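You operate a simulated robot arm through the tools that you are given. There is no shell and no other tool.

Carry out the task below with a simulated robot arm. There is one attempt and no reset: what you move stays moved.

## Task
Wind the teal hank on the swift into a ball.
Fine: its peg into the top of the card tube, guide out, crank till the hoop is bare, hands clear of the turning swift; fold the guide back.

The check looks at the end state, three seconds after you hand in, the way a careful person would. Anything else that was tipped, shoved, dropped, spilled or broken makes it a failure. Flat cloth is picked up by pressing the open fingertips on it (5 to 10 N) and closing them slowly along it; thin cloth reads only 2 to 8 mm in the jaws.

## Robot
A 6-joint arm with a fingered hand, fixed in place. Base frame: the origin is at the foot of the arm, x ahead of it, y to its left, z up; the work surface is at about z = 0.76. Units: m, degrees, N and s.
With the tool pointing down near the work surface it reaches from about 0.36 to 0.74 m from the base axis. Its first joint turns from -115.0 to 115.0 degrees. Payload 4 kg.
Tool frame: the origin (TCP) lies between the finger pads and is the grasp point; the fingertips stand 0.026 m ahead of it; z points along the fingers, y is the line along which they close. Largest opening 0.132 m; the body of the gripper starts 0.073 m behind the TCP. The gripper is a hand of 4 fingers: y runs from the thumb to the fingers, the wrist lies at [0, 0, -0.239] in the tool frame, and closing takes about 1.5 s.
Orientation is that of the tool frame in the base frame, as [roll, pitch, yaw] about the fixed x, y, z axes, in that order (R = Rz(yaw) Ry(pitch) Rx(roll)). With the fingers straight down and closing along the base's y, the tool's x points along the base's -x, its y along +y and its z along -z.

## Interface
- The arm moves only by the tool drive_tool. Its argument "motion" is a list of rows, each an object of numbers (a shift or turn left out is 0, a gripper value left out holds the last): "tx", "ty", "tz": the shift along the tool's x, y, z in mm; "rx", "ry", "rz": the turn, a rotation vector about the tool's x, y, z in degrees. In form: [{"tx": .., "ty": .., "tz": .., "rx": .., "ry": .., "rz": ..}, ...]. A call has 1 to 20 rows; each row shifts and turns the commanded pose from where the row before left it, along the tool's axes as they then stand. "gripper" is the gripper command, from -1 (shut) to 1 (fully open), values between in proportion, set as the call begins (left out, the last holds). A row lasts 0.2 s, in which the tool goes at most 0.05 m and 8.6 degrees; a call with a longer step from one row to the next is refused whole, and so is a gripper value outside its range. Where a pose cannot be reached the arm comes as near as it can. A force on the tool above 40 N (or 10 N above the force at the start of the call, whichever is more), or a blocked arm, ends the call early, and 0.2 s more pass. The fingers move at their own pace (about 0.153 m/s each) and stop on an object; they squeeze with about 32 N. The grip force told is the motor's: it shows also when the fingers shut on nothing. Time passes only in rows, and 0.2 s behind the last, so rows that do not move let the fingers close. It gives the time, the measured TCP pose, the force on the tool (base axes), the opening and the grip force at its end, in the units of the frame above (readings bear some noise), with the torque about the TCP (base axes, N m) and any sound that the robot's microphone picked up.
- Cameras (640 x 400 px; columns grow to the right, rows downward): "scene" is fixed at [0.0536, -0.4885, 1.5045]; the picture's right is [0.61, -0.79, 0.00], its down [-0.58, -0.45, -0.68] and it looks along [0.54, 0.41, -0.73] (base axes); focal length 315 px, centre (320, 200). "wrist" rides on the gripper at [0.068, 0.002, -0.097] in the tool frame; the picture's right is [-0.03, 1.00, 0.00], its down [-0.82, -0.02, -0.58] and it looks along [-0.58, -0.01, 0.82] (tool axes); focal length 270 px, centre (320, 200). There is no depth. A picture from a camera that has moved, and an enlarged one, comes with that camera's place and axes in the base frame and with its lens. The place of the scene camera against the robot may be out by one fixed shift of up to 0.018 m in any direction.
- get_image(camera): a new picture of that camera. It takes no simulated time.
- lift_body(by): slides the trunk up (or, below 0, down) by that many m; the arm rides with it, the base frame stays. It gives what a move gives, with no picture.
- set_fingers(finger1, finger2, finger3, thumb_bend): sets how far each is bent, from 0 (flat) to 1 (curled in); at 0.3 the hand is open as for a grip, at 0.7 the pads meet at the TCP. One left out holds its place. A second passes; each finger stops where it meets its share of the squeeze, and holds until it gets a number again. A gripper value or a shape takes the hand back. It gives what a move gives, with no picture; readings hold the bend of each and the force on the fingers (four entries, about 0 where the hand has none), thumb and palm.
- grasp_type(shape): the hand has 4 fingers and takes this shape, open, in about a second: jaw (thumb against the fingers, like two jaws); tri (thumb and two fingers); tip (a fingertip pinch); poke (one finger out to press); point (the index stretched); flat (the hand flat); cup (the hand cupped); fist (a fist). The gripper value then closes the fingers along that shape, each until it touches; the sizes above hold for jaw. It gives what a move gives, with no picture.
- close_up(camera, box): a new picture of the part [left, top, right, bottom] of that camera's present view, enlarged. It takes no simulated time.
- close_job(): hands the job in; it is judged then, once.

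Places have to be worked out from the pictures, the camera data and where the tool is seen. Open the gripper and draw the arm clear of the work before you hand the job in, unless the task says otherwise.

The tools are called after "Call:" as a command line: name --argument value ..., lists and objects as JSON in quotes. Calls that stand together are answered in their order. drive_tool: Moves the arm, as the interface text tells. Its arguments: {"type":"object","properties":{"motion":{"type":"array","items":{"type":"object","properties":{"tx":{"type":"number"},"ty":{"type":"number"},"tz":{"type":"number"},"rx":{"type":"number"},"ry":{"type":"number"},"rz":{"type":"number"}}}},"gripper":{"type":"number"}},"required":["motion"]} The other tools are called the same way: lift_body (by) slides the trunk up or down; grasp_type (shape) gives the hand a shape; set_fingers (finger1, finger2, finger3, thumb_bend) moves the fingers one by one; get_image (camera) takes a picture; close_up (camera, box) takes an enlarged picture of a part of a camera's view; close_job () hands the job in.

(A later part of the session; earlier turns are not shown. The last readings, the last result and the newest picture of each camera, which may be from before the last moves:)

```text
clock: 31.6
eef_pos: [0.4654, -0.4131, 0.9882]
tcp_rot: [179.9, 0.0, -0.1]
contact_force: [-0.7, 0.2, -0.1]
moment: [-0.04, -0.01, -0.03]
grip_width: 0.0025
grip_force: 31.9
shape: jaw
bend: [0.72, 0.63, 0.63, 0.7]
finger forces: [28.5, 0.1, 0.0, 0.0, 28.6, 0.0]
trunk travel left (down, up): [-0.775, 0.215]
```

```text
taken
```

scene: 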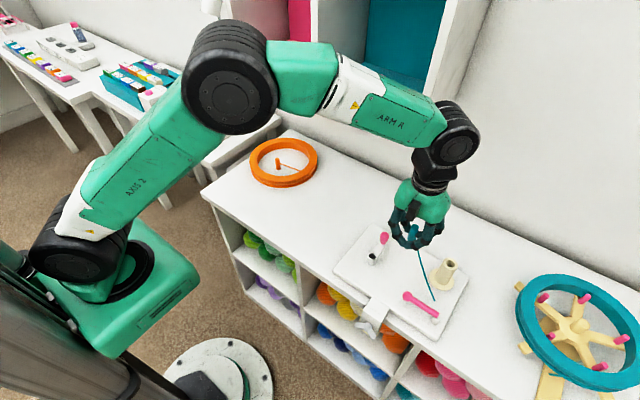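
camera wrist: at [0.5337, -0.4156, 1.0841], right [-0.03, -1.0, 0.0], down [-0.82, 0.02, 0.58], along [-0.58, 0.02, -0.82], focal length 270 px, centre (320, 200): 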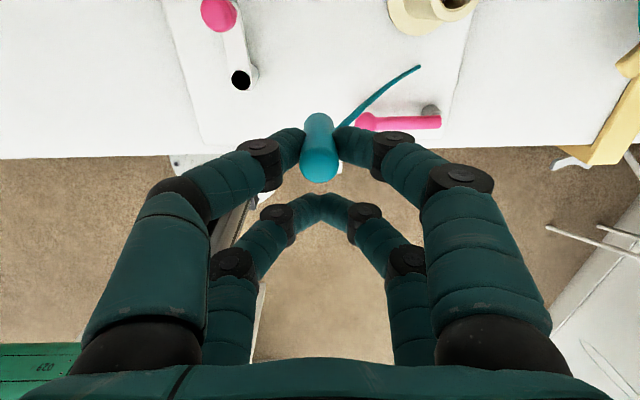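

The 180° turn worked, and the gripping pair is now on the +x side of the TCP. I'll raise the trunk 0.08 m to bring the shoulder nearer wrist height and gain reach for the insertion.

Call:
lift_body --by 0.08

Call:
get_image --camera "wrist"

```text
clock: 32.8
eef_pos: [0.4641, -0.4141, 1.0666]
tcp_rot: [-180.0, 0.0, 0.1]
contact_force: [0.3, 0.1, -0.8]
moment: [0.03, 0.01, -0.01]
grip_width: 0.0026
grip_force: 32.0
shape: jaw
bend: [0.72, 0.63, 0.63, 0.7]
finger forces: [28.5, 0.0, 0.0, 0.0, 28.5, 0.0]
trunk travel left (down, up): [-0.855, 0.135]
```

```text
taken
camera wrist: at [0.5338, -0.4156, 1.164], right [-0.03, -1.0, 0.0], down [-0.82, 0.02, 0.58], along [-0.58, 0.01, -0.82], focal length 270 px, centre (320, 200)
```

wrist: 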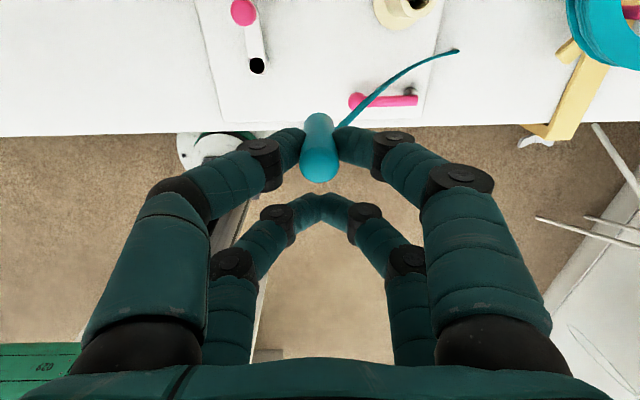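

Now I'll move to hover with the peg about 40 mm above the tube mouth.

Call:
drive_tool --motion '[{"tz": 30}, {"tz": 30, "ty": 22.4, "tx": 14}, {"tz": 30, "ty": 22.4, "tx": 14}, {"tz": 32, "ty": 22.4, "tx": 14}, {"ty": 22.2, "tx": 13.7}, {}]'

Call:
get_image --camera "wrist"

Call:
close_up --camera "wrist" --box '[260, 60, 380, 200]'

Call:
close_up --camera "scene" --box '[390, 180, 510, 320]'

```text
clock: 34.2
eef_pos: [0.52, -0.5031, 0.9449]
tcp_rot: [180.0, 0.1, -0.1]
contact_force: [0.2, 0.2, -0.4]
moment: [-0.01, -0.03, -0.02]
grip_width: 0.0026
grip_force: 32.2
shape: jaw
bend: [0.72, 0.63, 0.63, 0.7]
finger forces: [28.5, 0.0, 0.1, 0.0, 28.6, 0.1]
trunk travel left (down, up): [-0.855, 0.135]
```

```text
taken
camera wrist: at [0.5887, -0.5048, 1.042], right [-0.03, -1.0, 0.0], down [-0.82, 0.02, 0.58], along [-0.58, 0.01, -0.82], focal length 270 px, centre (320, 200)
```

wrist: 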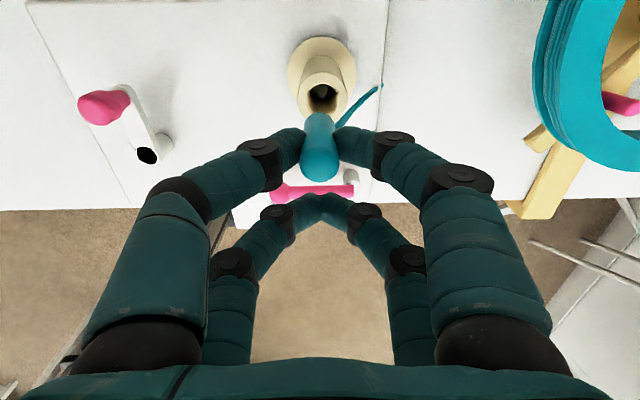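

```text
2.86 times, centred on (320, 130) of wrist
camera zoom: at [0.5887, -0.5048, 1.042], right [-0.03, -1.0, 0.0], down [-0.82, 0.02, 0.58], along [-0.58, 0.01, -0.82], focal length 772 px, centre (320, 400)
```

zoom: 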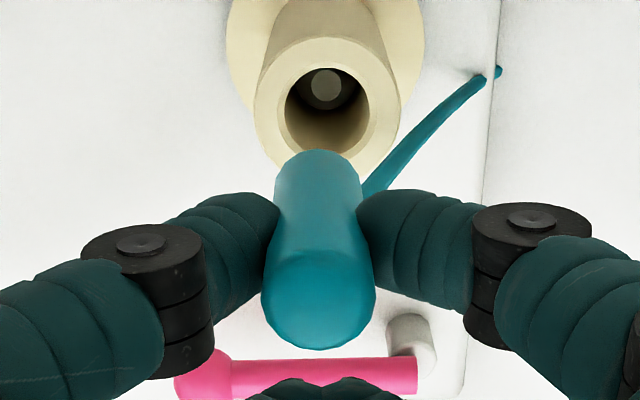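

```text
2.86 times, centred on (450, 250) of scene
camera zoom: at [0.0536, -0.4885, 1.5045], right [0.61, -0.79, 0.0], down [-0.58, -0.45, -0.68], along [0.54, 0.41, -0.73], focal length 900 px, centre (-51, 57)
```

zoom: 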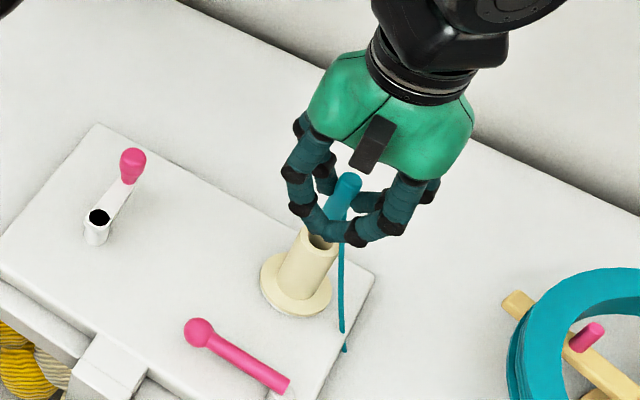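

From here I can see straight into the tube. The hole sits about 4–5 mm further in +x and about 1.5 mm further in −y than the peg axis. I'll correct by that and lower until the peg is about 6 mm above the rim.

Call:
drive_tool --motion '[{"tx": 4, "ty": 1.5, "tz": 10}, {"tz": 12}, {"tz": 10}, {}]'

Call:
close_up --camera "wrist" --box '[260, 60, 380, 200]'

Call:
close_up --camera "scene" --box '[420, 220, 490, 290]'

```text
clock: 35.2
eef_pos: [0.5246, -0.5045, 0.9125]
tcp_rot: [-180.0, 0.0, 0.0]
contact_force: [-0.1, -0.3, -0.9]
moment: [0.0, -0.02, 0.03]
grip_width: 0.0027
grip_force: 31.9
shape: jaw
bend: [0.72, 0.63, 0.63, 0.7]
finger forces: [28.6, 0.0, 0.0, 0.0, 28.6, 0.0]
trunk travel left (down, up): [-0.855, 0.135]
```

```text
2.86 times, centred on (320, 130) of wrist
camera zoom: at [0.5935, -0.5065, 1.0102], right [-0.03, -1.0, 0.0], down [-0.82, 0.02, 0.58], along [-0.58, 0.01, -0.82], focal length 772 px, centre (320, 400)
```

zoom: 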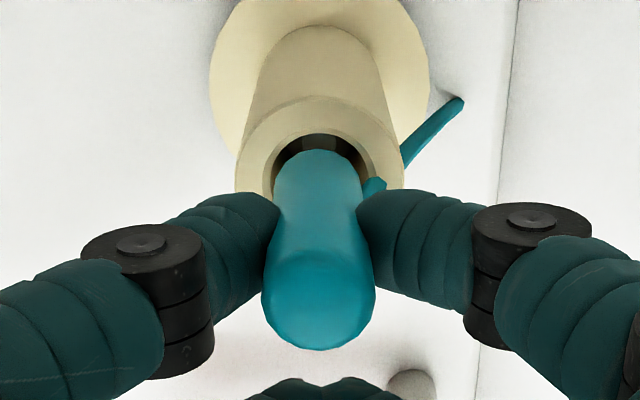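

```text
5.71 times, centred on (455, 255) of scene
camera zoom: at [0.0536, -0.4885, 1.5045], right [0.61, -0.79, 0.0], down [-0.58, -0.45, -0.68], along [0.54, 0.41, -0.73], focal length 1800 px, centre (-451, -114)
```

zoom: 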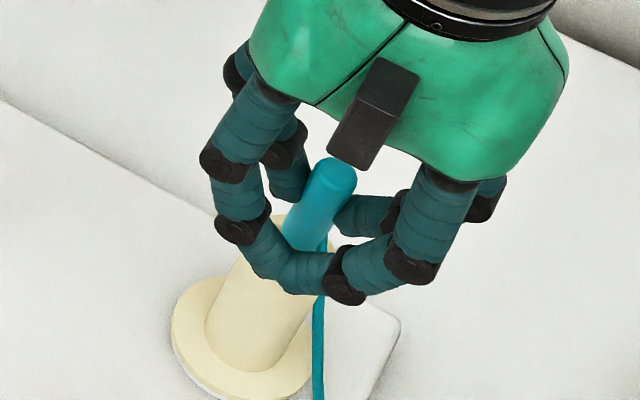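

The peg bottom now looks centred over the hole, within about 1 mm. I'll lower it gently into the tube, keeping the fingertips just above the rim.

Call:
drive_tool --motion '[{"tz": 4}, {"tz": 4}, {"tz": 4}, {"tz": 4}, {"tz": 4}, {}]'

Call:
close_up --camera "wrist" --box '[260, 60, 380, 200]'

Call:
close_up --camera "scene" --box '[420, 220, 490, 290]'

```text
clock: 36.6
eef_pos: [0.5236, -0.5052, 0.894]
tcp_rot: [180.0, 0.0, 0.0]
contact_force: [0.3, 0.4, 0.3]
moment: [0.02, 0.01, 0.01]
grip_width: 0.0025
grip_force: 32.1
shape: jaw
bend: [0.72, 0.63, 0.63, 0.7]
finger forces: [28.6, 0.0, 0.0, 0.1, 28.6, 0.1]
trunk travel left (down, up): [-0.855, 0.135]
```

```text
2.86 times, centred on (320, 130) of wrist
camera zoom: at [0.5934, -0.5068, 0.9903], right [-0.03, -1.0, 0.0], down [-0.82, 0.02, 0.58], along [-0.58, 0.01, -0.82], focal length 772 px, centre (320, 400)
```

zoom: 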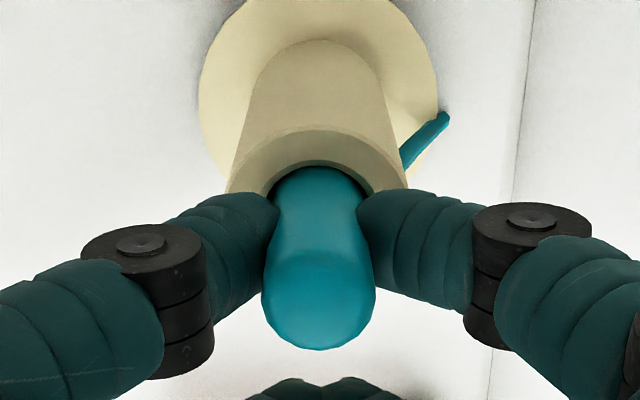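

```text
5.71 times, centred on (455, 255) of scene
camera zoom: at [0.0536, -0.4885, 1.5045], right [0.61, -0.79, 0.0], down [-0.58, -0.45, -0.68], along [0.54, 0.41, -0.73], focal length 1800 px, centre (-451, -114)
```

zoom: 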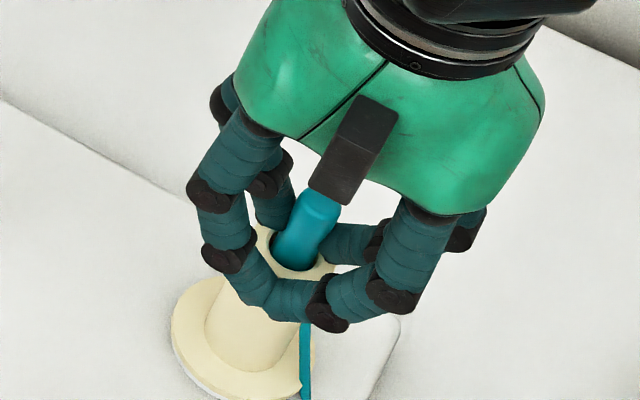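

The peg is about 14 mm into the tube with no contact force. I'll lower a few mm more, then open the fingers to release it.

Call:
drive_tool --motion '[{"tz": 3}, {}]'

Call:
drive_tool --motion '[{}, {}, {}, {}]' --gripper -0.3

Call:
get_image --camera "wrist"

Call:
close_up --camera "scene" --box '[420, 220, 490, 290]'

```text
clock: 37.2
eef_pos: [0.5241, -0.5054, 0.8899]
tcp_rot: [179.9, -0.1, 0.0]
contact_force: [0.2, -0.4, 0.0]
moment: [-0.01, 0.01, -0.03]
grip_width: 0.0025
grip_force: 31.8
shape: jaw
bend: [0.72, 0.63, 0.63, 0.7]
finger forces: [28.6, 0.1, 0.0, 0.0, 28.6, 0.0]
trunk travel left (down, up): [-0.855, 0.135]
```

```text
clock: 38.2
eef_pos: [0.5237, -0.5045, 0.8899]
tcp_rot: [180.0, 0.0, 0.0]
contact_force: [-0.2, 0.0, 0.6]
moment: [0.02, -0.02, 0.02]
grip_width: 0.046
grip_force: 0.1
shape: jaw
bend: [0.74, 0.74, 0.74, 0.7]
finger forces: [0.0, 0.1, 0.1, 0.0, 0.0, 0.0]
trunk travel left (down, up): [-0.855, 0.135]
```

```text
taken
camera wrist: at [0.5933, -0.5067, 0.9872], right [-0.03, -1.0, 0.0], down [-0.82, 0.02, 0.58], along [-0.58, 0.01, -0.82], focal length 270 px, centre (320, 200)
```

wrist: 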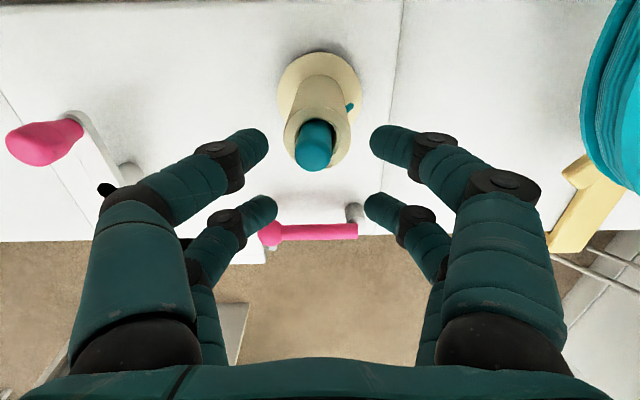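

```text
5.71 times, centred on (455, 255) of scene
camera zoom: at [0.0536, -0.4885, 1.5045], right [0.61, -0.79, 0.0], down [-0.58, -0.45, -0.68], along [0.54, 0.41, -0.73], focal length 1800 px, centre (-451, -114)
```

zoom: 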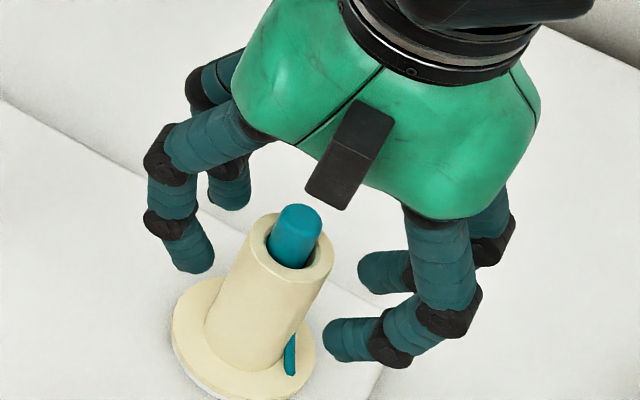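

Released: the peg stands upright in the tube mouth. I'll raise the hand straight up and inspect the result.

Call:
drive_tool --motion '[{"tz": -10}, {"tz": -25}, {"tz": -30}, {"tz": -20}, {}]'

Call:
get_image --camera "wrist"

Call:
close_up --camera "wrist" --box '[240, 20, 400, 140]'

Call:
close_up --camera "scene" --box '[400, 220, 500, 330]'

```text
clock: 39.4
eef_pos: [0.5246, -0.5046, 0.976]
tcp_rot: [-180.0, 0.0, -0.1]
contact_force: [-0.3, -0.1, 0.0]
moment: [-0.01, -0.03, -0.01]
grip_width: 0.0459
grip_force: 0.0
shape: jaw
bend: [0.74, 0.74, 0.74, 0.7]
finger forces: [0.0, 0.0, 0.1, 0.0, 0.1, 0.1]
trunk travel left (down, up): [-0.855, 0.135]
```

```text
taken
camera wrist: at [0.5937, -0.507, 1.0725], right [-0.03, -1.0, 0.0], down [-0.82, 0.02, 0.58], along [-0.58, 0.01, -0.82], focal length 270 px, centre (320, 200)
```

wrist: 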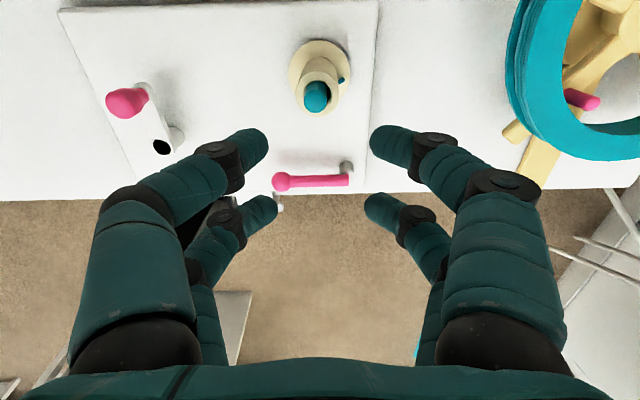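

```text
3.33 times, centred on (320, 80) of wrist
camera zoom: at [0.5937, -0.507, 1.0725], right [-0.03, -1.0, 0.0], down [-0.82, 0.02, 0.58], along [-0.58, 0.01, -0.82], focal length 901 px, centre (320, 600)
```

zoom: 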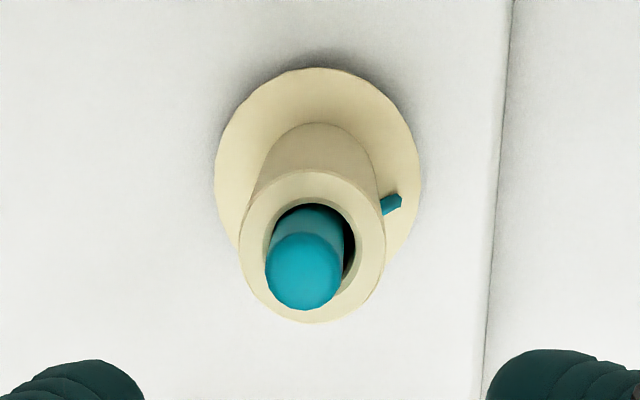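

```text
3.64 times, centred on (450, 275) of scene
camera zoom: at [0.0536, -0.4885, 1.5045], right [0.61, -0.79, 0.0], down [-0.58, -0.45, -0.68], along [0.54, 0.41, -0.73], focal length 1145 px, centre (-153, -73)
```

zoom: 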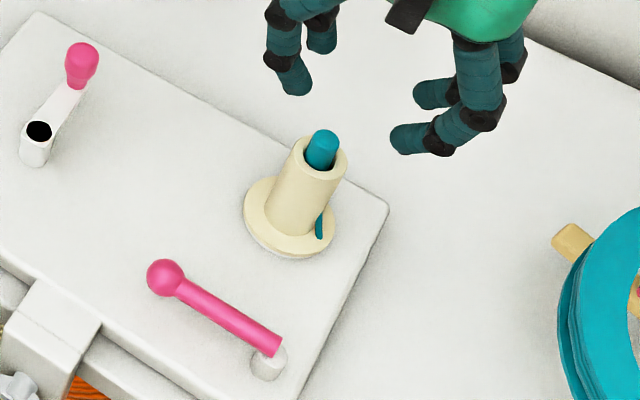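

The peg sits about 26 mm deep in the tube mouth. Next is the guide: triangulation puts its ball at about (0.434, -0.459, 0.809), with the pivot near (0.434, -0.53). I'll look closely at its pivot.

Call:
close_up --camera "wrist" --box '[260, 150, 370, 210]'

Call:
close_up --camera "scene" --box '[390, 280, 460, 330]'

Call:
close_up --camera "scene" --box '[330, 215, 480, 340]'

```text
5.82 times, centred on (315, 180) of wrist
camera zoom: at [0.5937, -0.507, 1.0725], right [-0.03, -1.0, 0.0], down [-0.82, 0.02, 0.58], along [-0.58, 0.01, -0.82], focal length 1573 px, centre (349, 316)
```

zoom: 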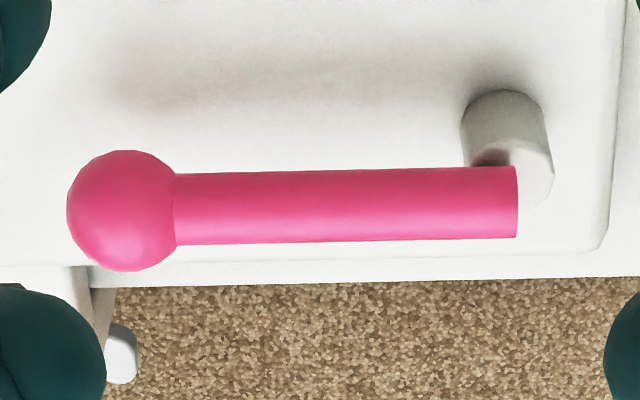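

```text
8.00 times, centred on (425, 305) of scene
camera zoom: at [0.0536, -0.4885, 1.5045], right [0.61, -0.79, 0.0], down [-0.58, -0.45, -0.68], along [0.54, 0.41, -0.73], focal length 2519 px, centre (-520, -640)
```

zoom: 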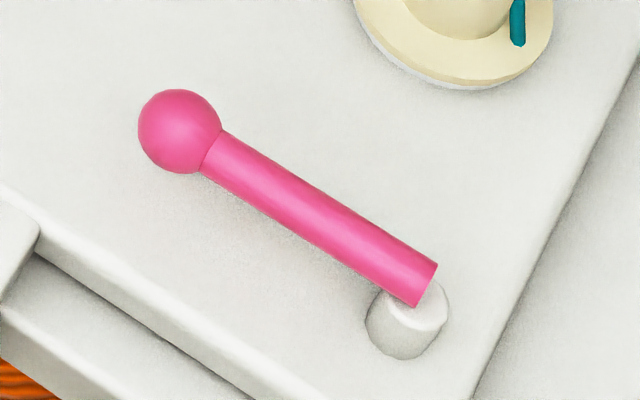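

```text
3.20 times, centred on (405, 278) of scene
camera zoom: at [0.0536, -0.4885, 1.5045], right [0.61, -0.79, 0.0], down [-0.58, -0.45, -0.68], along [0.54, 0.41, -0.73], focal length 1008 px, centre (48, -48)
```

zoom: 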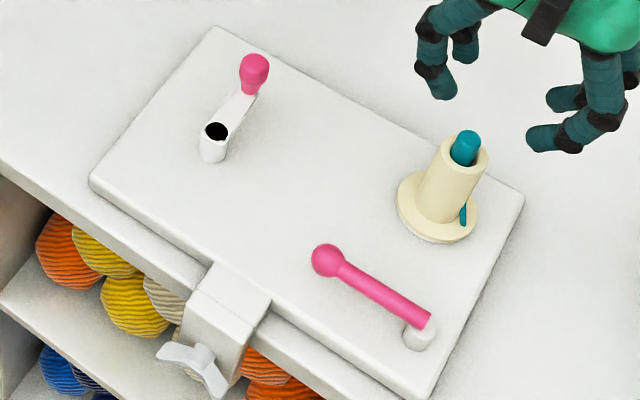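

The guide is a thick rod on a small post, so it should swing about a vertical axis. I'll try the poke shape up here and see where the single extended finger sits for a gentle sideways push.

Call:
grasp_type --shape "poke"

Call:
get_image --camera "wrist"

Call:
close_up --camera "scene" --box '[390, 120, 550, 280]'

```text
clock: 40.3
eef_pos: [0.5255, -0.5061, 0.9757]
tcp_rot: [180.0, 0.0, 0.0]
contact_force: [0.3, -0.1, -0.7]
moment: [-0.01, 0.02, -0.01]
grip_width: 0.0002
grip_force: 0.1
shape: poke
bend: [1.0, 1.0, 1.0, 0.34]
finger forces: [0.0, 0.0, 0.1, 0.0, 0.0, 0.0]
trunk travel left (down, up): [-0.855, 0.135]
```

```text
taken
camera wrist: at [0.5937, -0.507, 1.0721], right [-0.03, -1.0, 0.0], down [-0.82, 0.02, 0.58], along [-0.58, 0.01, -0.82], focal length 270 px, centre (320, 200)
```

wrist: 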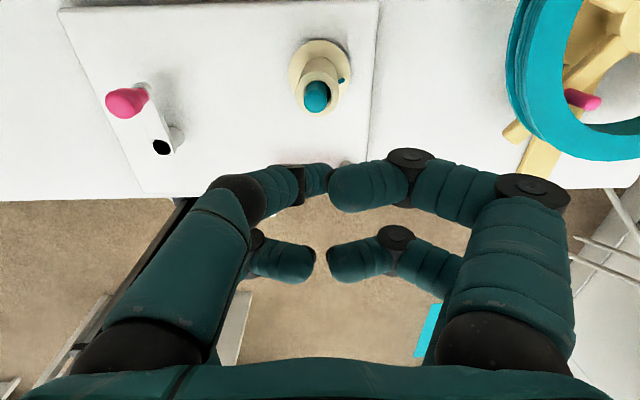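

```text
2.50 times, centred on (470, 200) of scene
camera zoom: at [0.0536, -0.4885, 1.5045], right [0.61, -0.79, 0.0], down [-0.58, -0.45, -0.68], along [0.54, 0.41, -0.73], focal length 787 px, centre (-55, 200)
```

zoom: 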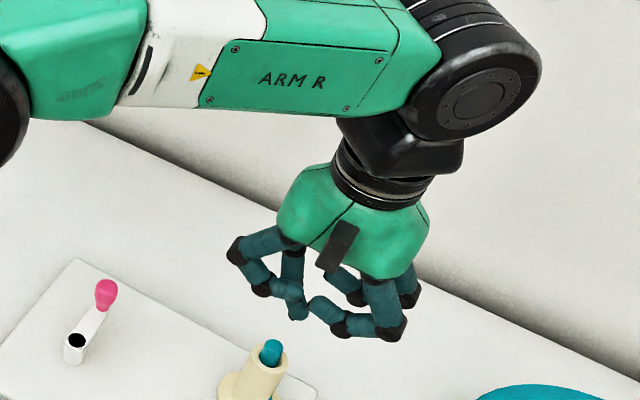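

Poke curls the digits inward and isn't handy here. I'll use the closed jaw as a blunt pusher instead: close it up here, then move over to the gap between the guide and the tube.

Call:
grasp_type --shape "jaw"

Call:
drive_tool --motion '[{}, {"tx": -20, "ty": -17}, {"tx": -21, "ty": -18}, {}, {}, {}, {}, {}]' --gripper -1

Call:
get_image --camera "wrist"

```text
clock: 41.2
eef_pos: [0.5241, -0.5051, 0.975]
tcp_rot: [179.9, 0.0, 0.0]
contact_force: [0.5, 0.6, -0.1]
moment: [0.02, 0.01, -0.01]
grip_width: 0.1317
grip_force: 0.0
shape: jaw
bend: [0.3, 0.3, 0.3, 0.3]
finger forces: [0.0, 0.1, 0.0, 0.1, 0.1, 0.0]
trunk travel left (down, up): [-0.855, 0.135]
```

```text
clock: 43.0
eef_pos: [0.485, -0.4703, 0.9762]
tcp_rot: [180.0, 0.1, 0.0]
contact_force: [-0.6, 0.1, 0.0]
moment: [0.02, 0.01, -0.03]
grip_width: 0.0
grip_force: 32.2
shape: jaw
bend: [0.62, 0.63, 0.63, 0.7]
finger forces: [0.0, 0.0, 0.1, 0.0, 0.1, 0.0]
trunk travel left (down, up): [-0.855, 0.135]
```

```text
taken
camera wrist: at [0.5532, -0.4719, 1.0719], right [-0.03, -1.0, 0.0], down [-0.82, 0.02, 0.58], along [-0.58, 0.01, -0.82], focal length 270 px, centre (320, 200)
```

wrist: 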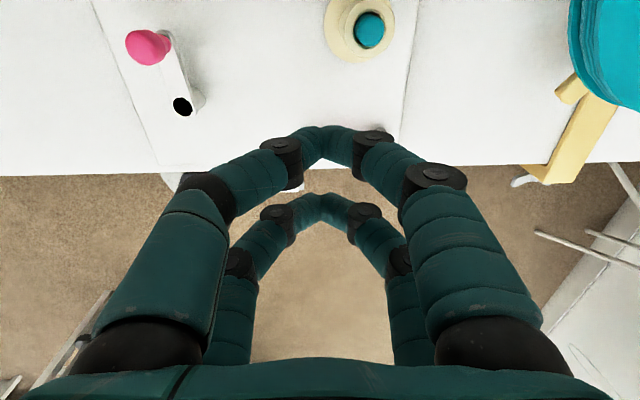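

I'll descend to z≈0.825, with the fingertips at about 0.80, beside the guide rod on the tube side.

Call:
drive_tool --motion '[{"tz": 35}, {"tz": 35}, {"tz": 35}, {"tz": 30}, {"tz": 15}, {}]'

Call:
close_up --camera "scene" --box '[370, 200, 510, 340]'

Call:
get_image --camera "wrist"

```text
clock: 44.4
eef_pos: [0.4834, -0.4705, 0.8242]
tcp_rot: [180.0, 0.0, 0.1]
contact_force: [0.5, 0.0, -0.8]
moment: [-0.03, -0.02, -0.01]
grip_width: 0.0
grip_force: 32.0
shape: jaw
bend: [0.62, 0.63, 0.63, 0.7]
finger forces: [0.1, 0.0, 0.1, 0.0, 0.1, 0.0]
trunk travel left (down, up): [-0.855, 0.135]
```

```text
2.86 times, centred on (440, 270) of scene
camera zoom: at [0.0536, -0.4885, 1.5045], right [0.61, -0.79, 0.0], down [-0.58, -0.45, -0.68], along [0.54, 0.41, -0.73], focal length 900 px, centre (-23, 0)
```

zoom: 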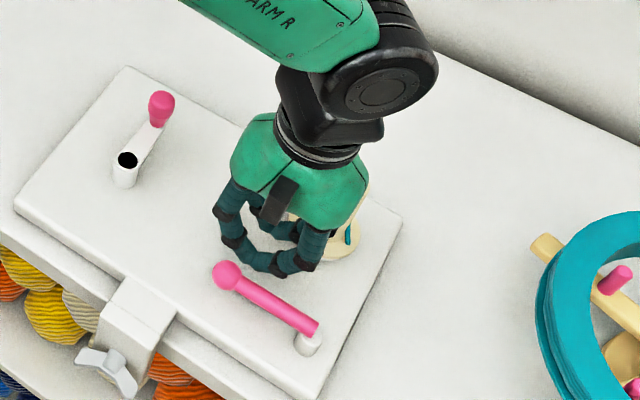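

```text
taken
camera wrist: at [0.5526, -0.472, 0.9218], right [-0.03, -1.0, 0.0], down [-0.82, 0.02, 0.58], along [-0.58, 0.01, -0.82], focal length 270 px, centre (320, 200)
```

wrist: 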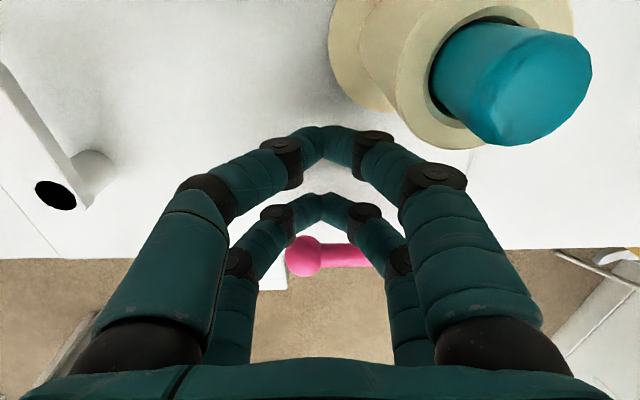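

There's a clear gap and the guide shows through the arch. I'll push gently toward −x to see whether the guide swings that way.

Call:
drive_tool --motion '[{"tx": -6}, {"tx": -6}, {"tx": -5}, {"tx": -4}, {"tx": -4}, {}]'

Call:
close_up --camera "scene" --box '[370, 200, 510, 340]'

Call:
get_image --camera "wrist"

```text
clock: 45.8
eef_pos: [0.4584, -0.4707, 0.8259]
tcp_rot: [179.9, 0.0, 0.0]
contact_force: [0.2, 0.4, 0.5]
moment: [0.01, 0.0, -0.04]
grip_width: 0.0001
grip_force: 31.8
shape: jaw
bend: [0.62, 0.63, 0.63, 0.7]
finger forces: [0.0, 0.0, 0.0, 0.1, 0.0, 0.0]
trunk travel left (down, up): [-0.855, 0.135]
```

```text
2.86 times, centred on (440, 270) of scene
camera zoom: at [0.0536, -0.4885, 1.5045], right [0.61, -0.79, 0.0], down [-0.58, -0.45, -0.68], along [0.54, 0.41, -0.73], focal length 900 px, centre (-23, 0)
```

zoom: 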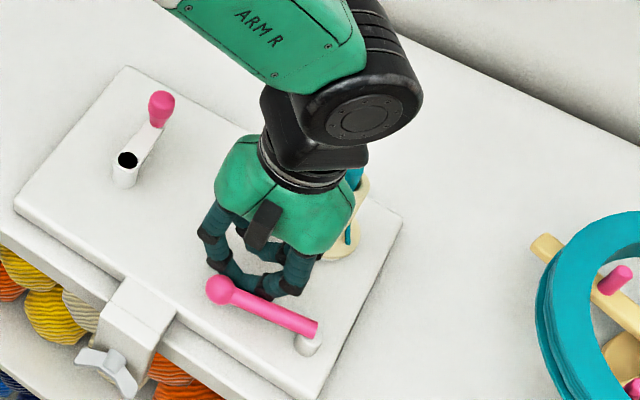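

```text
taken
camera wrist: at [0.5276, -0.4716, 0.9223], right [-0.03, -1.0, 0.0], down [-0.82, 0.02, 0.58], along [-0.58, 0.01, -0.82], focal length 270 px, centre (320, 200)
```

wrist: 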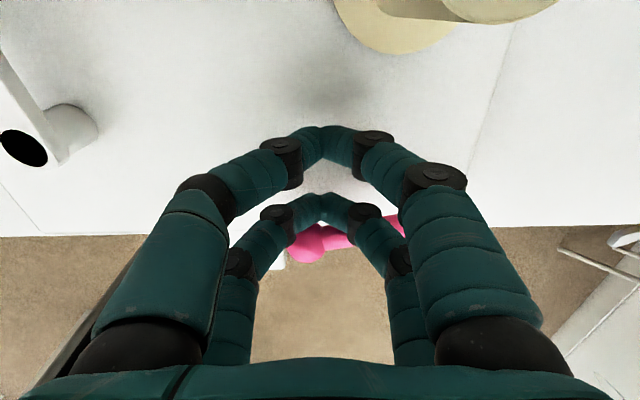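

The guide swings freely toward −x with almost no force. I'll keep pushing along its arc to about 60°.

Call:
drive_tool --motion '[{"tx": -6.3, "ty": 1.3}, {"tx": -6.3, "ty": 1.3}, {"tx": -6.3, "ty": 1.3}, {"tx": -6.3, "ty": 1.3}, {"tx": -5.3, "ty": 1.9}, {"tx": -5.3, "ty": 1.9}, {"tx": -5.3, "ty": 1.9}, {"tx": -4.7, "ty": 3.2}, {"tx": -4.7, "ty": 3.2}, {"tx": -4.7, "ty": 3.2}, {}]'

Call:
close_up --camera "scene" --box '[350, 200, 510, 360]'

Call:
get_image --camera "wrist"

```text
clock: 48.2
eef_pos: [0.4029, -0.4906, 0.8257]
tcp_rot: [180.0, 0.0, 0.1]
contact_force: [0.2, 0.2, 0.6]
moment: [-0.02, 0.05, 0.03]
grip_width: 0.0002
grip_force: 32.1
shape: jaw
bend: [0.62, 0.63, 0.63, 0.7]
finger forces: [0.1, 0.6, 0.0, 0.0, 0.0, 0.0]
trunk travel left (down, up): [-0.855, 0.135]
```

```text
2.50 times, centred on (430, 280) of scene
camera zoom: at [0.0536, -0.4885, 1.5045], right [0.61, -0.79, 0.0], down [-0.58, -0.45, -0.68], along [0.54, 0.41, -0.73], focal length 787 px, centre (45, 0)
```

zoom: 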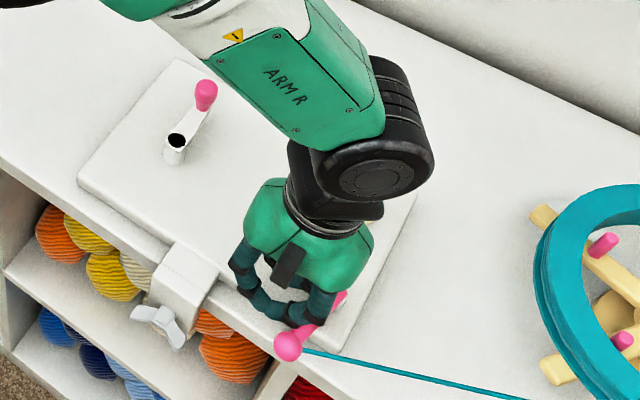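

```text
taken
camera wrist: at [0.4718, -0.4921, 0.9223], right [-0.03, -1.0, 0.0], down [-0.82, 0.02, 0.58], along [-0.58, 0.01, -0.82], focal length 270 px, centre (320, 200)
```

wrist: 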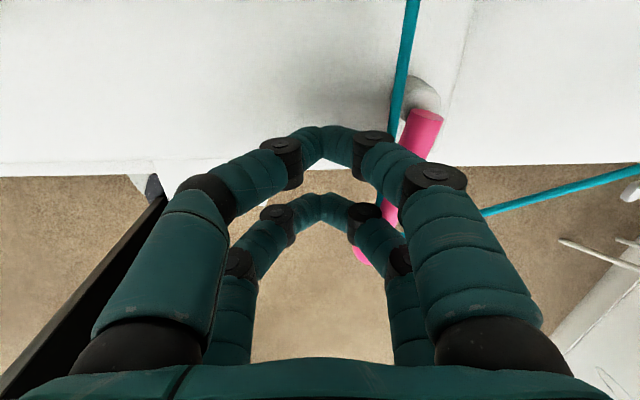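

The yarn now runs from the tube through the guide's eye to the swift, with the guide at about 79°. I'll push a little further to see whether there's a stop.

Call:
drive_tool --motion '[{"tx": -4, "ty": 4}, {"tx": -4, "ty": 4}, {"tx": -3, "ty": 4}, {}]'

Call:
close_up --camera "scene" --box '[350, 200, 510, 360]'

Call:
get_image --camera "wrist"

```text
clock: 49.2
eef_pos: [0.3926, -0.5021, 0.827]
tcp_rot: [180.0, 0.0, -0.1]
contact_force: [0.3, 3.8, 1.6]
moment: [-0.04, -0.05, 0.08]
grip_width: 0.0
grip_force: 32.0
shape: jaw
bend: [0.62, 0.63, 0.63, 0.7]
finger forces: [4.5, 0.3, 0.0, 0.0, 0.1, 0.0]
trunk travel left (down, up): [-0.855, 0.135]
```

```text
2.50 times, centred on (430, 280) of scene
camera zoom: at [0.0536, -0.4885, 1.5045], right [0.61, -0.79, 0.0], down [-0.58, -0.45, -0.68], along [0.54, 0.41, -0.73], focal length 787 px, centre (45, 0)
```

zoom: 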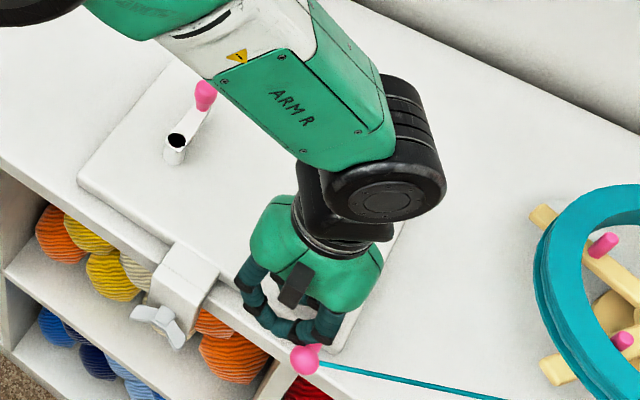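

```text
taken
camera wrist: at [0.4612, -0.5035, 0.9227], right [-0.03, -1.0, 0.0], down [-0.82, 0.02, 0.58], along [-0.58, 0.01, -0.82], focal length 270 px, centre (320, 200)
```

wrist: 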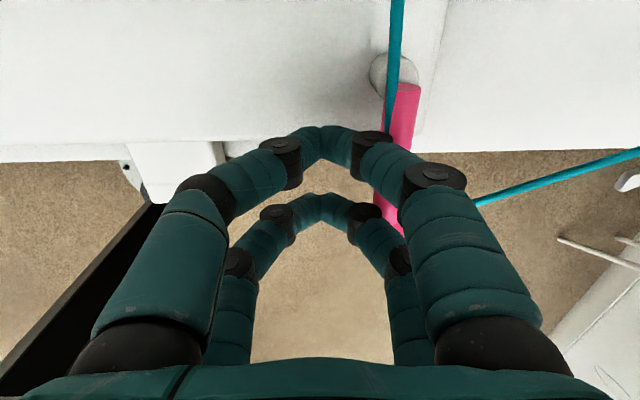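

The guide is now about 90° out over the front edge, and resistance is building (4 N), so it's at or near its stop. I'll back the hand off and rise clear.

Call:
drive_tool --motion '[{"tx": 2, "ty": -8}, {"ty": -10}, {"ty": -6, "tz": -30}, {"tz": -40}, {"tz": -40}, {"tz": -30}, {}]'

Call:
get_image --camera "wrist"

Call:
get_image --camera "scene"

Call:
close_up --camera "scene" --box '[350, 230, 510, 370]'

```text
clock: 50.8
eef_pos: [0.3946, -0.4795, 0.966]
tcp_rot: [-180.0, 0.0, 0.0]
contact_force: [0.2, -0.1, 0.2]
moment: [-0.05, 0.0, 0.02]
grip_width: 0.0001
grip_force: 31.8
shape: jaw
bend: [0.62, 0.63, 0.63, 0.7]
finger forces: [0.0, 0.0, 0.1, 0.0, 0.1, 0.0]
trunk travel left (down, up): [-0.855, 0.135]
```

```text
taken
camera wrist: at [0.4631, -0.4806, 1.0625], right [-0.03, -1.0, 0.0], down [-0.82, 0.02, 0.58], along [-0.58, 0.01, -0.82], focal length 270 px, centre (320, 200)
```

wrist: 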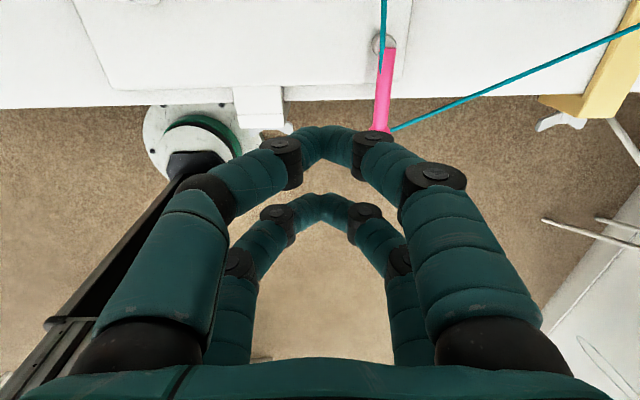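

```text
taken
```

scene: 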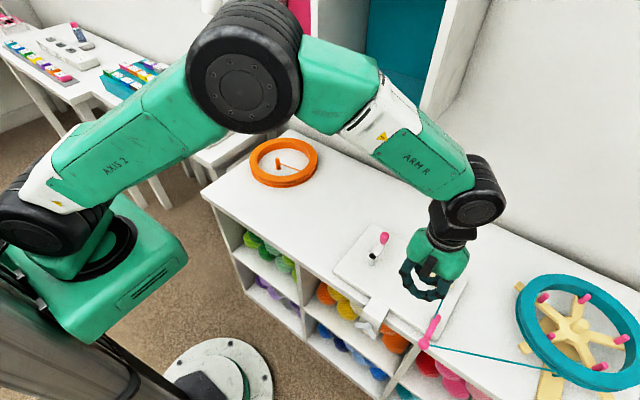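

```text
2.86 times, centred on (430, 300) of scene
camera zoom: at [0.0536, -0.4885, 1.5045], right [0.61, -0.79, 0.0], down [-0.58, -0.45, -0.68], along [0.54, 0.41, -0.73], focal length 900 px, centre (6, -86)
```

zoom: 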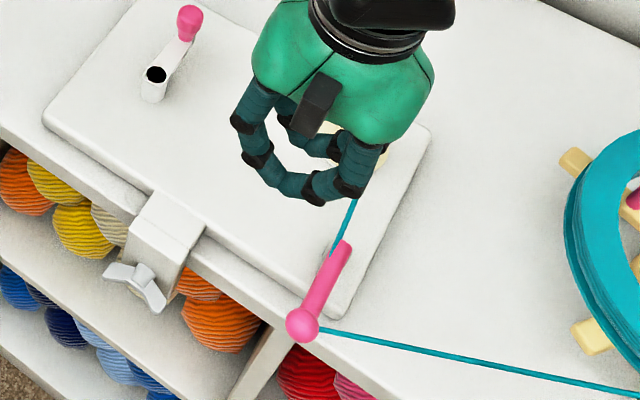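

The guide is out and the yarn is threaded through it. Now the crank, which is on a post near (0.48, -0.34) with its knob near (0.53, -0.34). I'll move above it and turn the hand to yaw 90° so its narrow side faces the tube.

Call:
drive_tool --motion '[{"tx": 20, "ty": -35, "tz": -8}, {"tx": 20, "ty": -35, "tz": -8}, {"tx": 20, "ty": -35, "tz": -8}, {"tx": 20, "ty": -35}, {"rz": -8.4}, {"rz": -8.4}, {"rz": -8.4}, {"rz": -8.4}, {"rz": -8.4}, {"rz": -8.4}, {"rz": -8.4}, {"rz": -8.4}, {"rz": -8.4}, {"rz": -8.4}, {"rz": -6.0}, {}]'

Call:
get_image --camera "wrist"

Call:
get_image --camera "scene"

```text
clock: 54.2
eef_pos: [0.4748, -0.3379, 0.9892]
tcp_rot: [-180.0, 0.0, 90.1]
contact_force: [0.5, 0.1, -0.2]
moment: [-0.05, -0.01, 0.03]
grip_width: 0.0
grip_force: 31.6
shape: jaw
bend: [0.62, 0.63, 0.63, 0.7]
finger forces: [0.0, 0.0, 0.0, 0.0, 0.0, 0.1]
trunk travel left (down, up): [-0.855, 0.135]
```

```text
taken
camera wrist: at [0.4766, -0.2697, 1.0861], right [1.0, -0.02, 0.0], down [-0.02, -0.82, 0.58], along [-0.01, -0.58, -0.82], focal length 270 px, centre (320, 200)
```

wrist: 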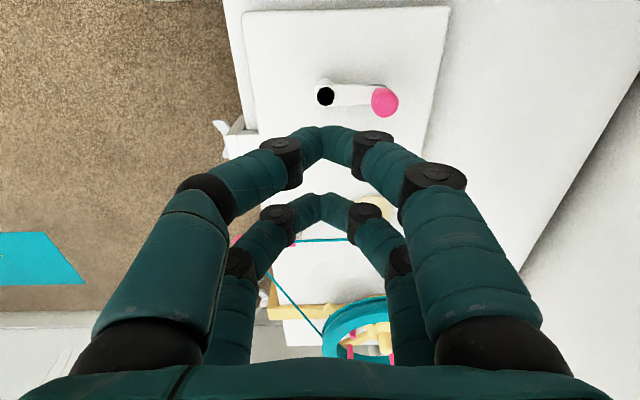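

```text
taken
```

scene: 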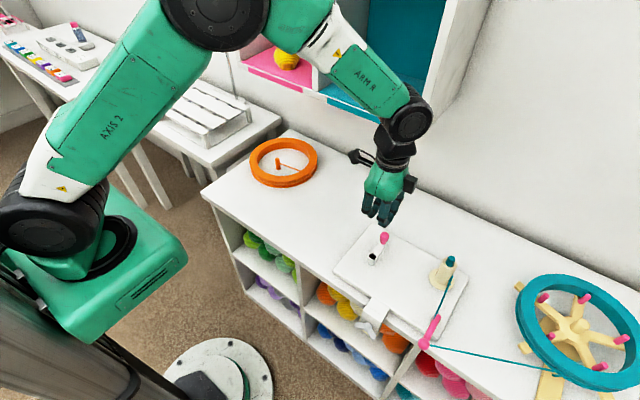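

Call:
close_up --camera "wrist" --box '[290, 60, 420, 130]'

Call:
close_up --camera "scene" --box '[350, 215, 420, 275]'

```text
4.92 times, centred on (355, 95) of wrist
camera zoom: at [0.4766, -0.2697, 1.0861], right [1.0, -0.02, 0.0], down [-0.02, -0.82, 0.58], along [-0.01, -0.58, -0.82], focal length 1331 px, centre (148, 717)
```

zoom: 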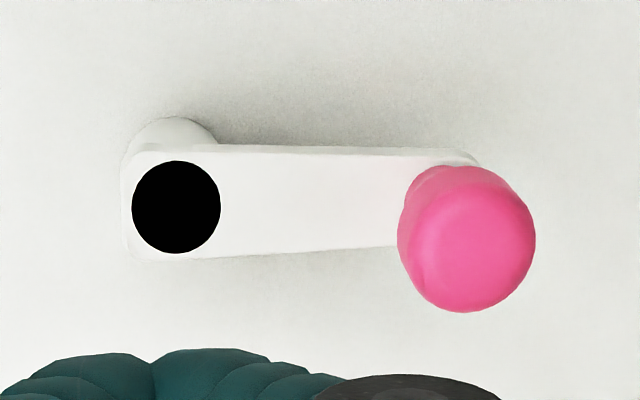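

```text
6.67 times, centred on (385, 245) of scene
camera zoom: at [0.0536, -0.4885, 1.5045], right [0.61, -0.79, 0.0], down [-0.58, -0.45, -0.68], along [0.54, 0.41, -0.73], focal length 2100 px, centre (-113, -100)
```

zoom: 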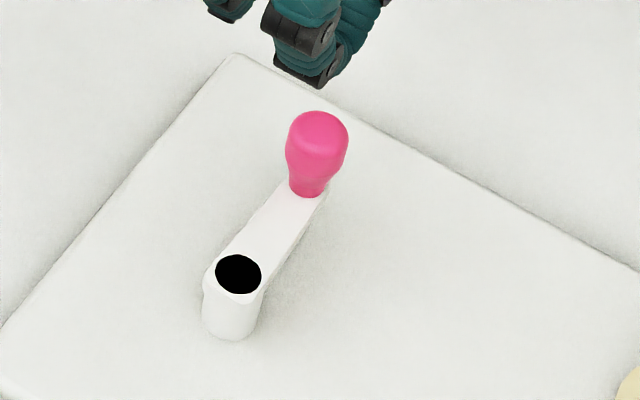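

The crank pivot is at (0.481, -0.3415) with the arm at z≈0.805. The knob is at (0.533, -0.341), 24 mm wide with its top at z≈0.841, so the crank radius is about 52 mm. I'll cage the knob loosely between the four digits, starting with a hover above it at a modest opening.

Call:
drive_tool --motion '[{"ty": 29, "tx": -1.5}, {"ty": 29, "tx": -1.5}, {"tz": 25}, {"tz": 25}, {"tz": 25}, {"tz": 15}, {}, {}]' --gripper -0.4

Call:
get_image --camera "wrist"

Call:
close_up --camera "scene" --box '[340, 150, 450, 280]'

```text
clock: 56.0
eef_pos: [0.5324, -0.3408, 0.8995]
tcp_rot: [-179.9, -0.1, 90.0]
contact_force: [0.0, -0.4, 0.0]
moment: [-0.02, 0.01, -0.01]
grip_width: 0.0394
grip_force: 0.1
shape: jaw
bend: [0.74, 0.74, 0.74, 0.7]
finger forces: [0.0, 0.0, 0.0, 0.0, 0.0, 0.1]
trunk travel left (down, up): [-0.855, 0.135]
```

```text
taken
camera wrist: at [0.5345, -0.2731, 0.9957], right [1.0, -0.03, 0.0], down [-0.02, -0.82, 0.58], along [-0.02, -0.58, -0.82], focal length 270 px, centre (320, 200)
```

wrist: 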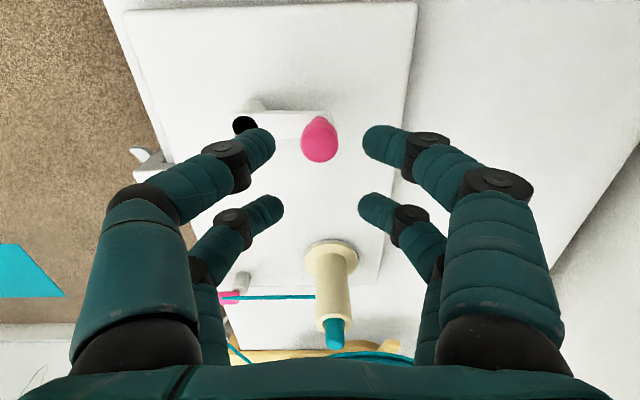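

```text
3.08 times, centred on (395, 215) of scene
camera zoom: at [0.0536, -0.4885, 1.5045], right [0.61, -0.79, 0.0], down [-0.58, -0.45, -0.68], along [0.54, 0.41, -0.73], focal length 969 px, centre (89, 154)
```

zoom: 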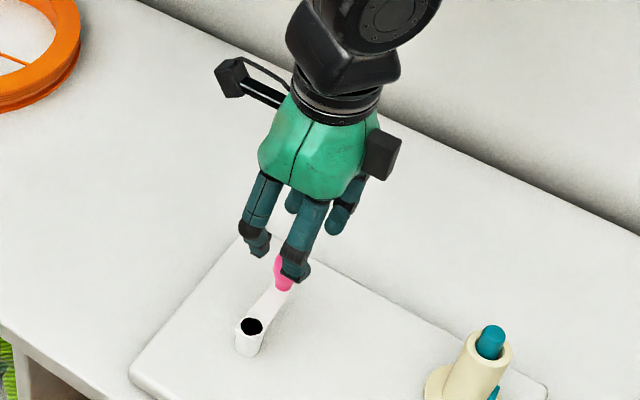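

I'll zoom in to check how well the knob is centred between the digits.

Call:
close_up --camera "wrist" --box '[250, 90, 390, 190]'

```text
4.00 times, centred on (320, 140) of wrist
camera zoom: at [0.5345, -0.2731, 0.9957], right [1.0, -0.03, 0.0], down [-0.02, -0.82, 0.58], along [-0.02, -0.58, -0.82], focal length 1081 px, centre (320, 440)
```

zoom: 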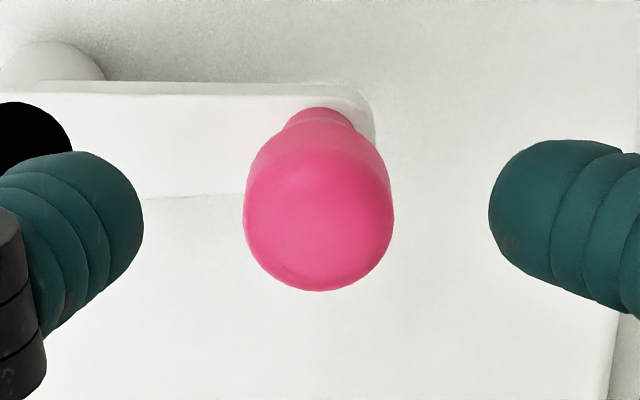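

The knob is centred. I'll descend around it to TCP z≈0.84, then narrow the cage to about 28 mm.

Call:
drive_tool --motion '[{"tz": 15}, {"tz": 15}, {"tz": 15}, {"tz": 14}, {}]'

Call:
drive_tool --motion '[{}, {}, {}]' --gripper -0.57

Call:
get_image --camera "wrist"

Call:
close_up --camera "scene" --box '[340, 170, 450, 300]'

```text
clock: 57.2
eef_pos: [0.5337, -0.3423, 0.8407]
tcp_rot: [-179.9, 0.1, 89.9]
contact_force: [-0.2, -0.1, 0.1]
moment: [0.01, 0.01, 0.01]
grip_width: 0.0391
grip_force: 0.0
shape: jaw
bend: [0.74, 0.74, 0.74, 0.7]
finger forces: [0.0, 0.0, 0.1, 0.1, 0.0, 0.1]
trunk travel left (down, up): [-0.855, 0.135]
```

```text
clock: 58.0
eef_pos: [0.5326, -0.3403, 0.8416]
tcp_rot: [-180.0, 0.0, 90.0]
contact_force: [0.2, 0.8, 0.7]
moment: [0.0, -0.03, -0.02]
grip_width: 0.0287
grip_force: 0.1
shape: jaw
bend: [0.73, 0.73, 0.73, 0.7]
finger forces: [0.0, 0.1, 0.0, 0.0, 0.0, 0.0]
trunk travel left (down, up): [-0.855, 0.135]
```

```text
taken
camera wrist: at [0.5346, -0.2729, 0.9373], right [1.0, -0.03, 0.0], down [-0.02, -0.82, 0.58], along [-0.02, -0.58, -0.82], focal length 270 px, centre (320, 200)
```

wrist: 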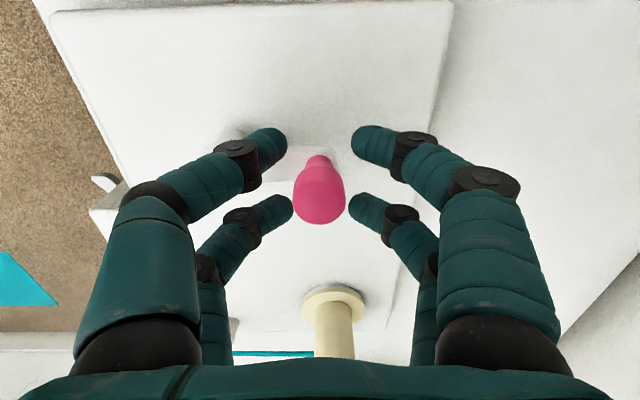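

```text
3.08 times, centred on (395, 235) of scene
camera zoom: at [0.0536, -0.4885, 1.5045], right [0.61, -0.79, 0.0], down [-0.58, -0.45, -0.68], along [0.54, 0.41, -0.73], focal length 969 px, centre (89, 92)
```

zoom: 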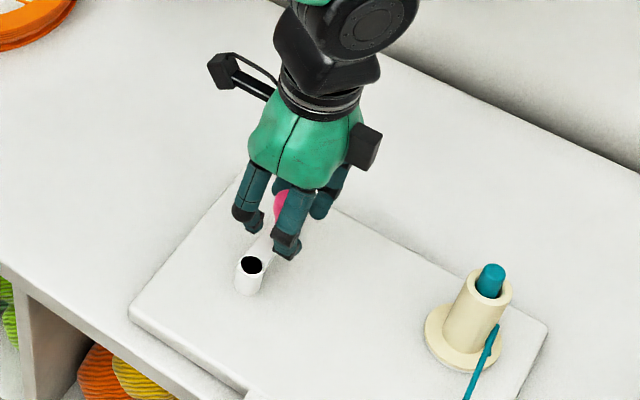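

The cage is still wider than the knob, so it could slip out between a pair. I'll narrow it to about 17 mm; the digits pass fore and aft of the knob, so it stays captured without being squeezed.

Call:
drive_tool --motion '[{}, {}, {}]' --gripper -0.74

Call:
close_up --camera "wrist" --box '[250, 110, 390, 250]'

```text
clock: 58.8
eef_pos: [0.5324, -0.3409, 0.8415]
tcp_rot: [-180.0, 0.1, 90.0]
contact_force: [-0.3, 0.0, 0.0]
moment: [-0.03, 0.01, 0.0]
grip_width: 0.0175
grip_force: 0.1
shape: jaw
bend: [0.72, 0.72, 0.72, 0.7]
finger forces: [0.1, 0.1, 0.1, 0.0, 0.0, 0.0]
trunk travel left (down, up): [-0.855, 0.135]
```

```text
2.86 times, centred on (320, 180) of wrist
camera zoom: at [0.5346, -0.2729, 0.9372], right [1.0, -0.03, 0.0], down [-0.02, -0.82, 0.58], along [-0.02, -0.58, -0.82], focal length 772 px, centre (320, 257)
```

zoom: 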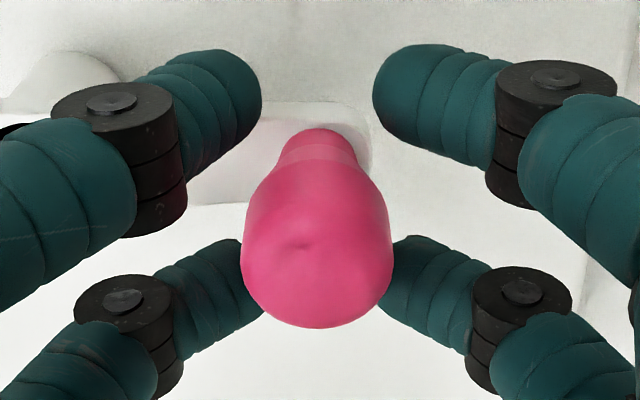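

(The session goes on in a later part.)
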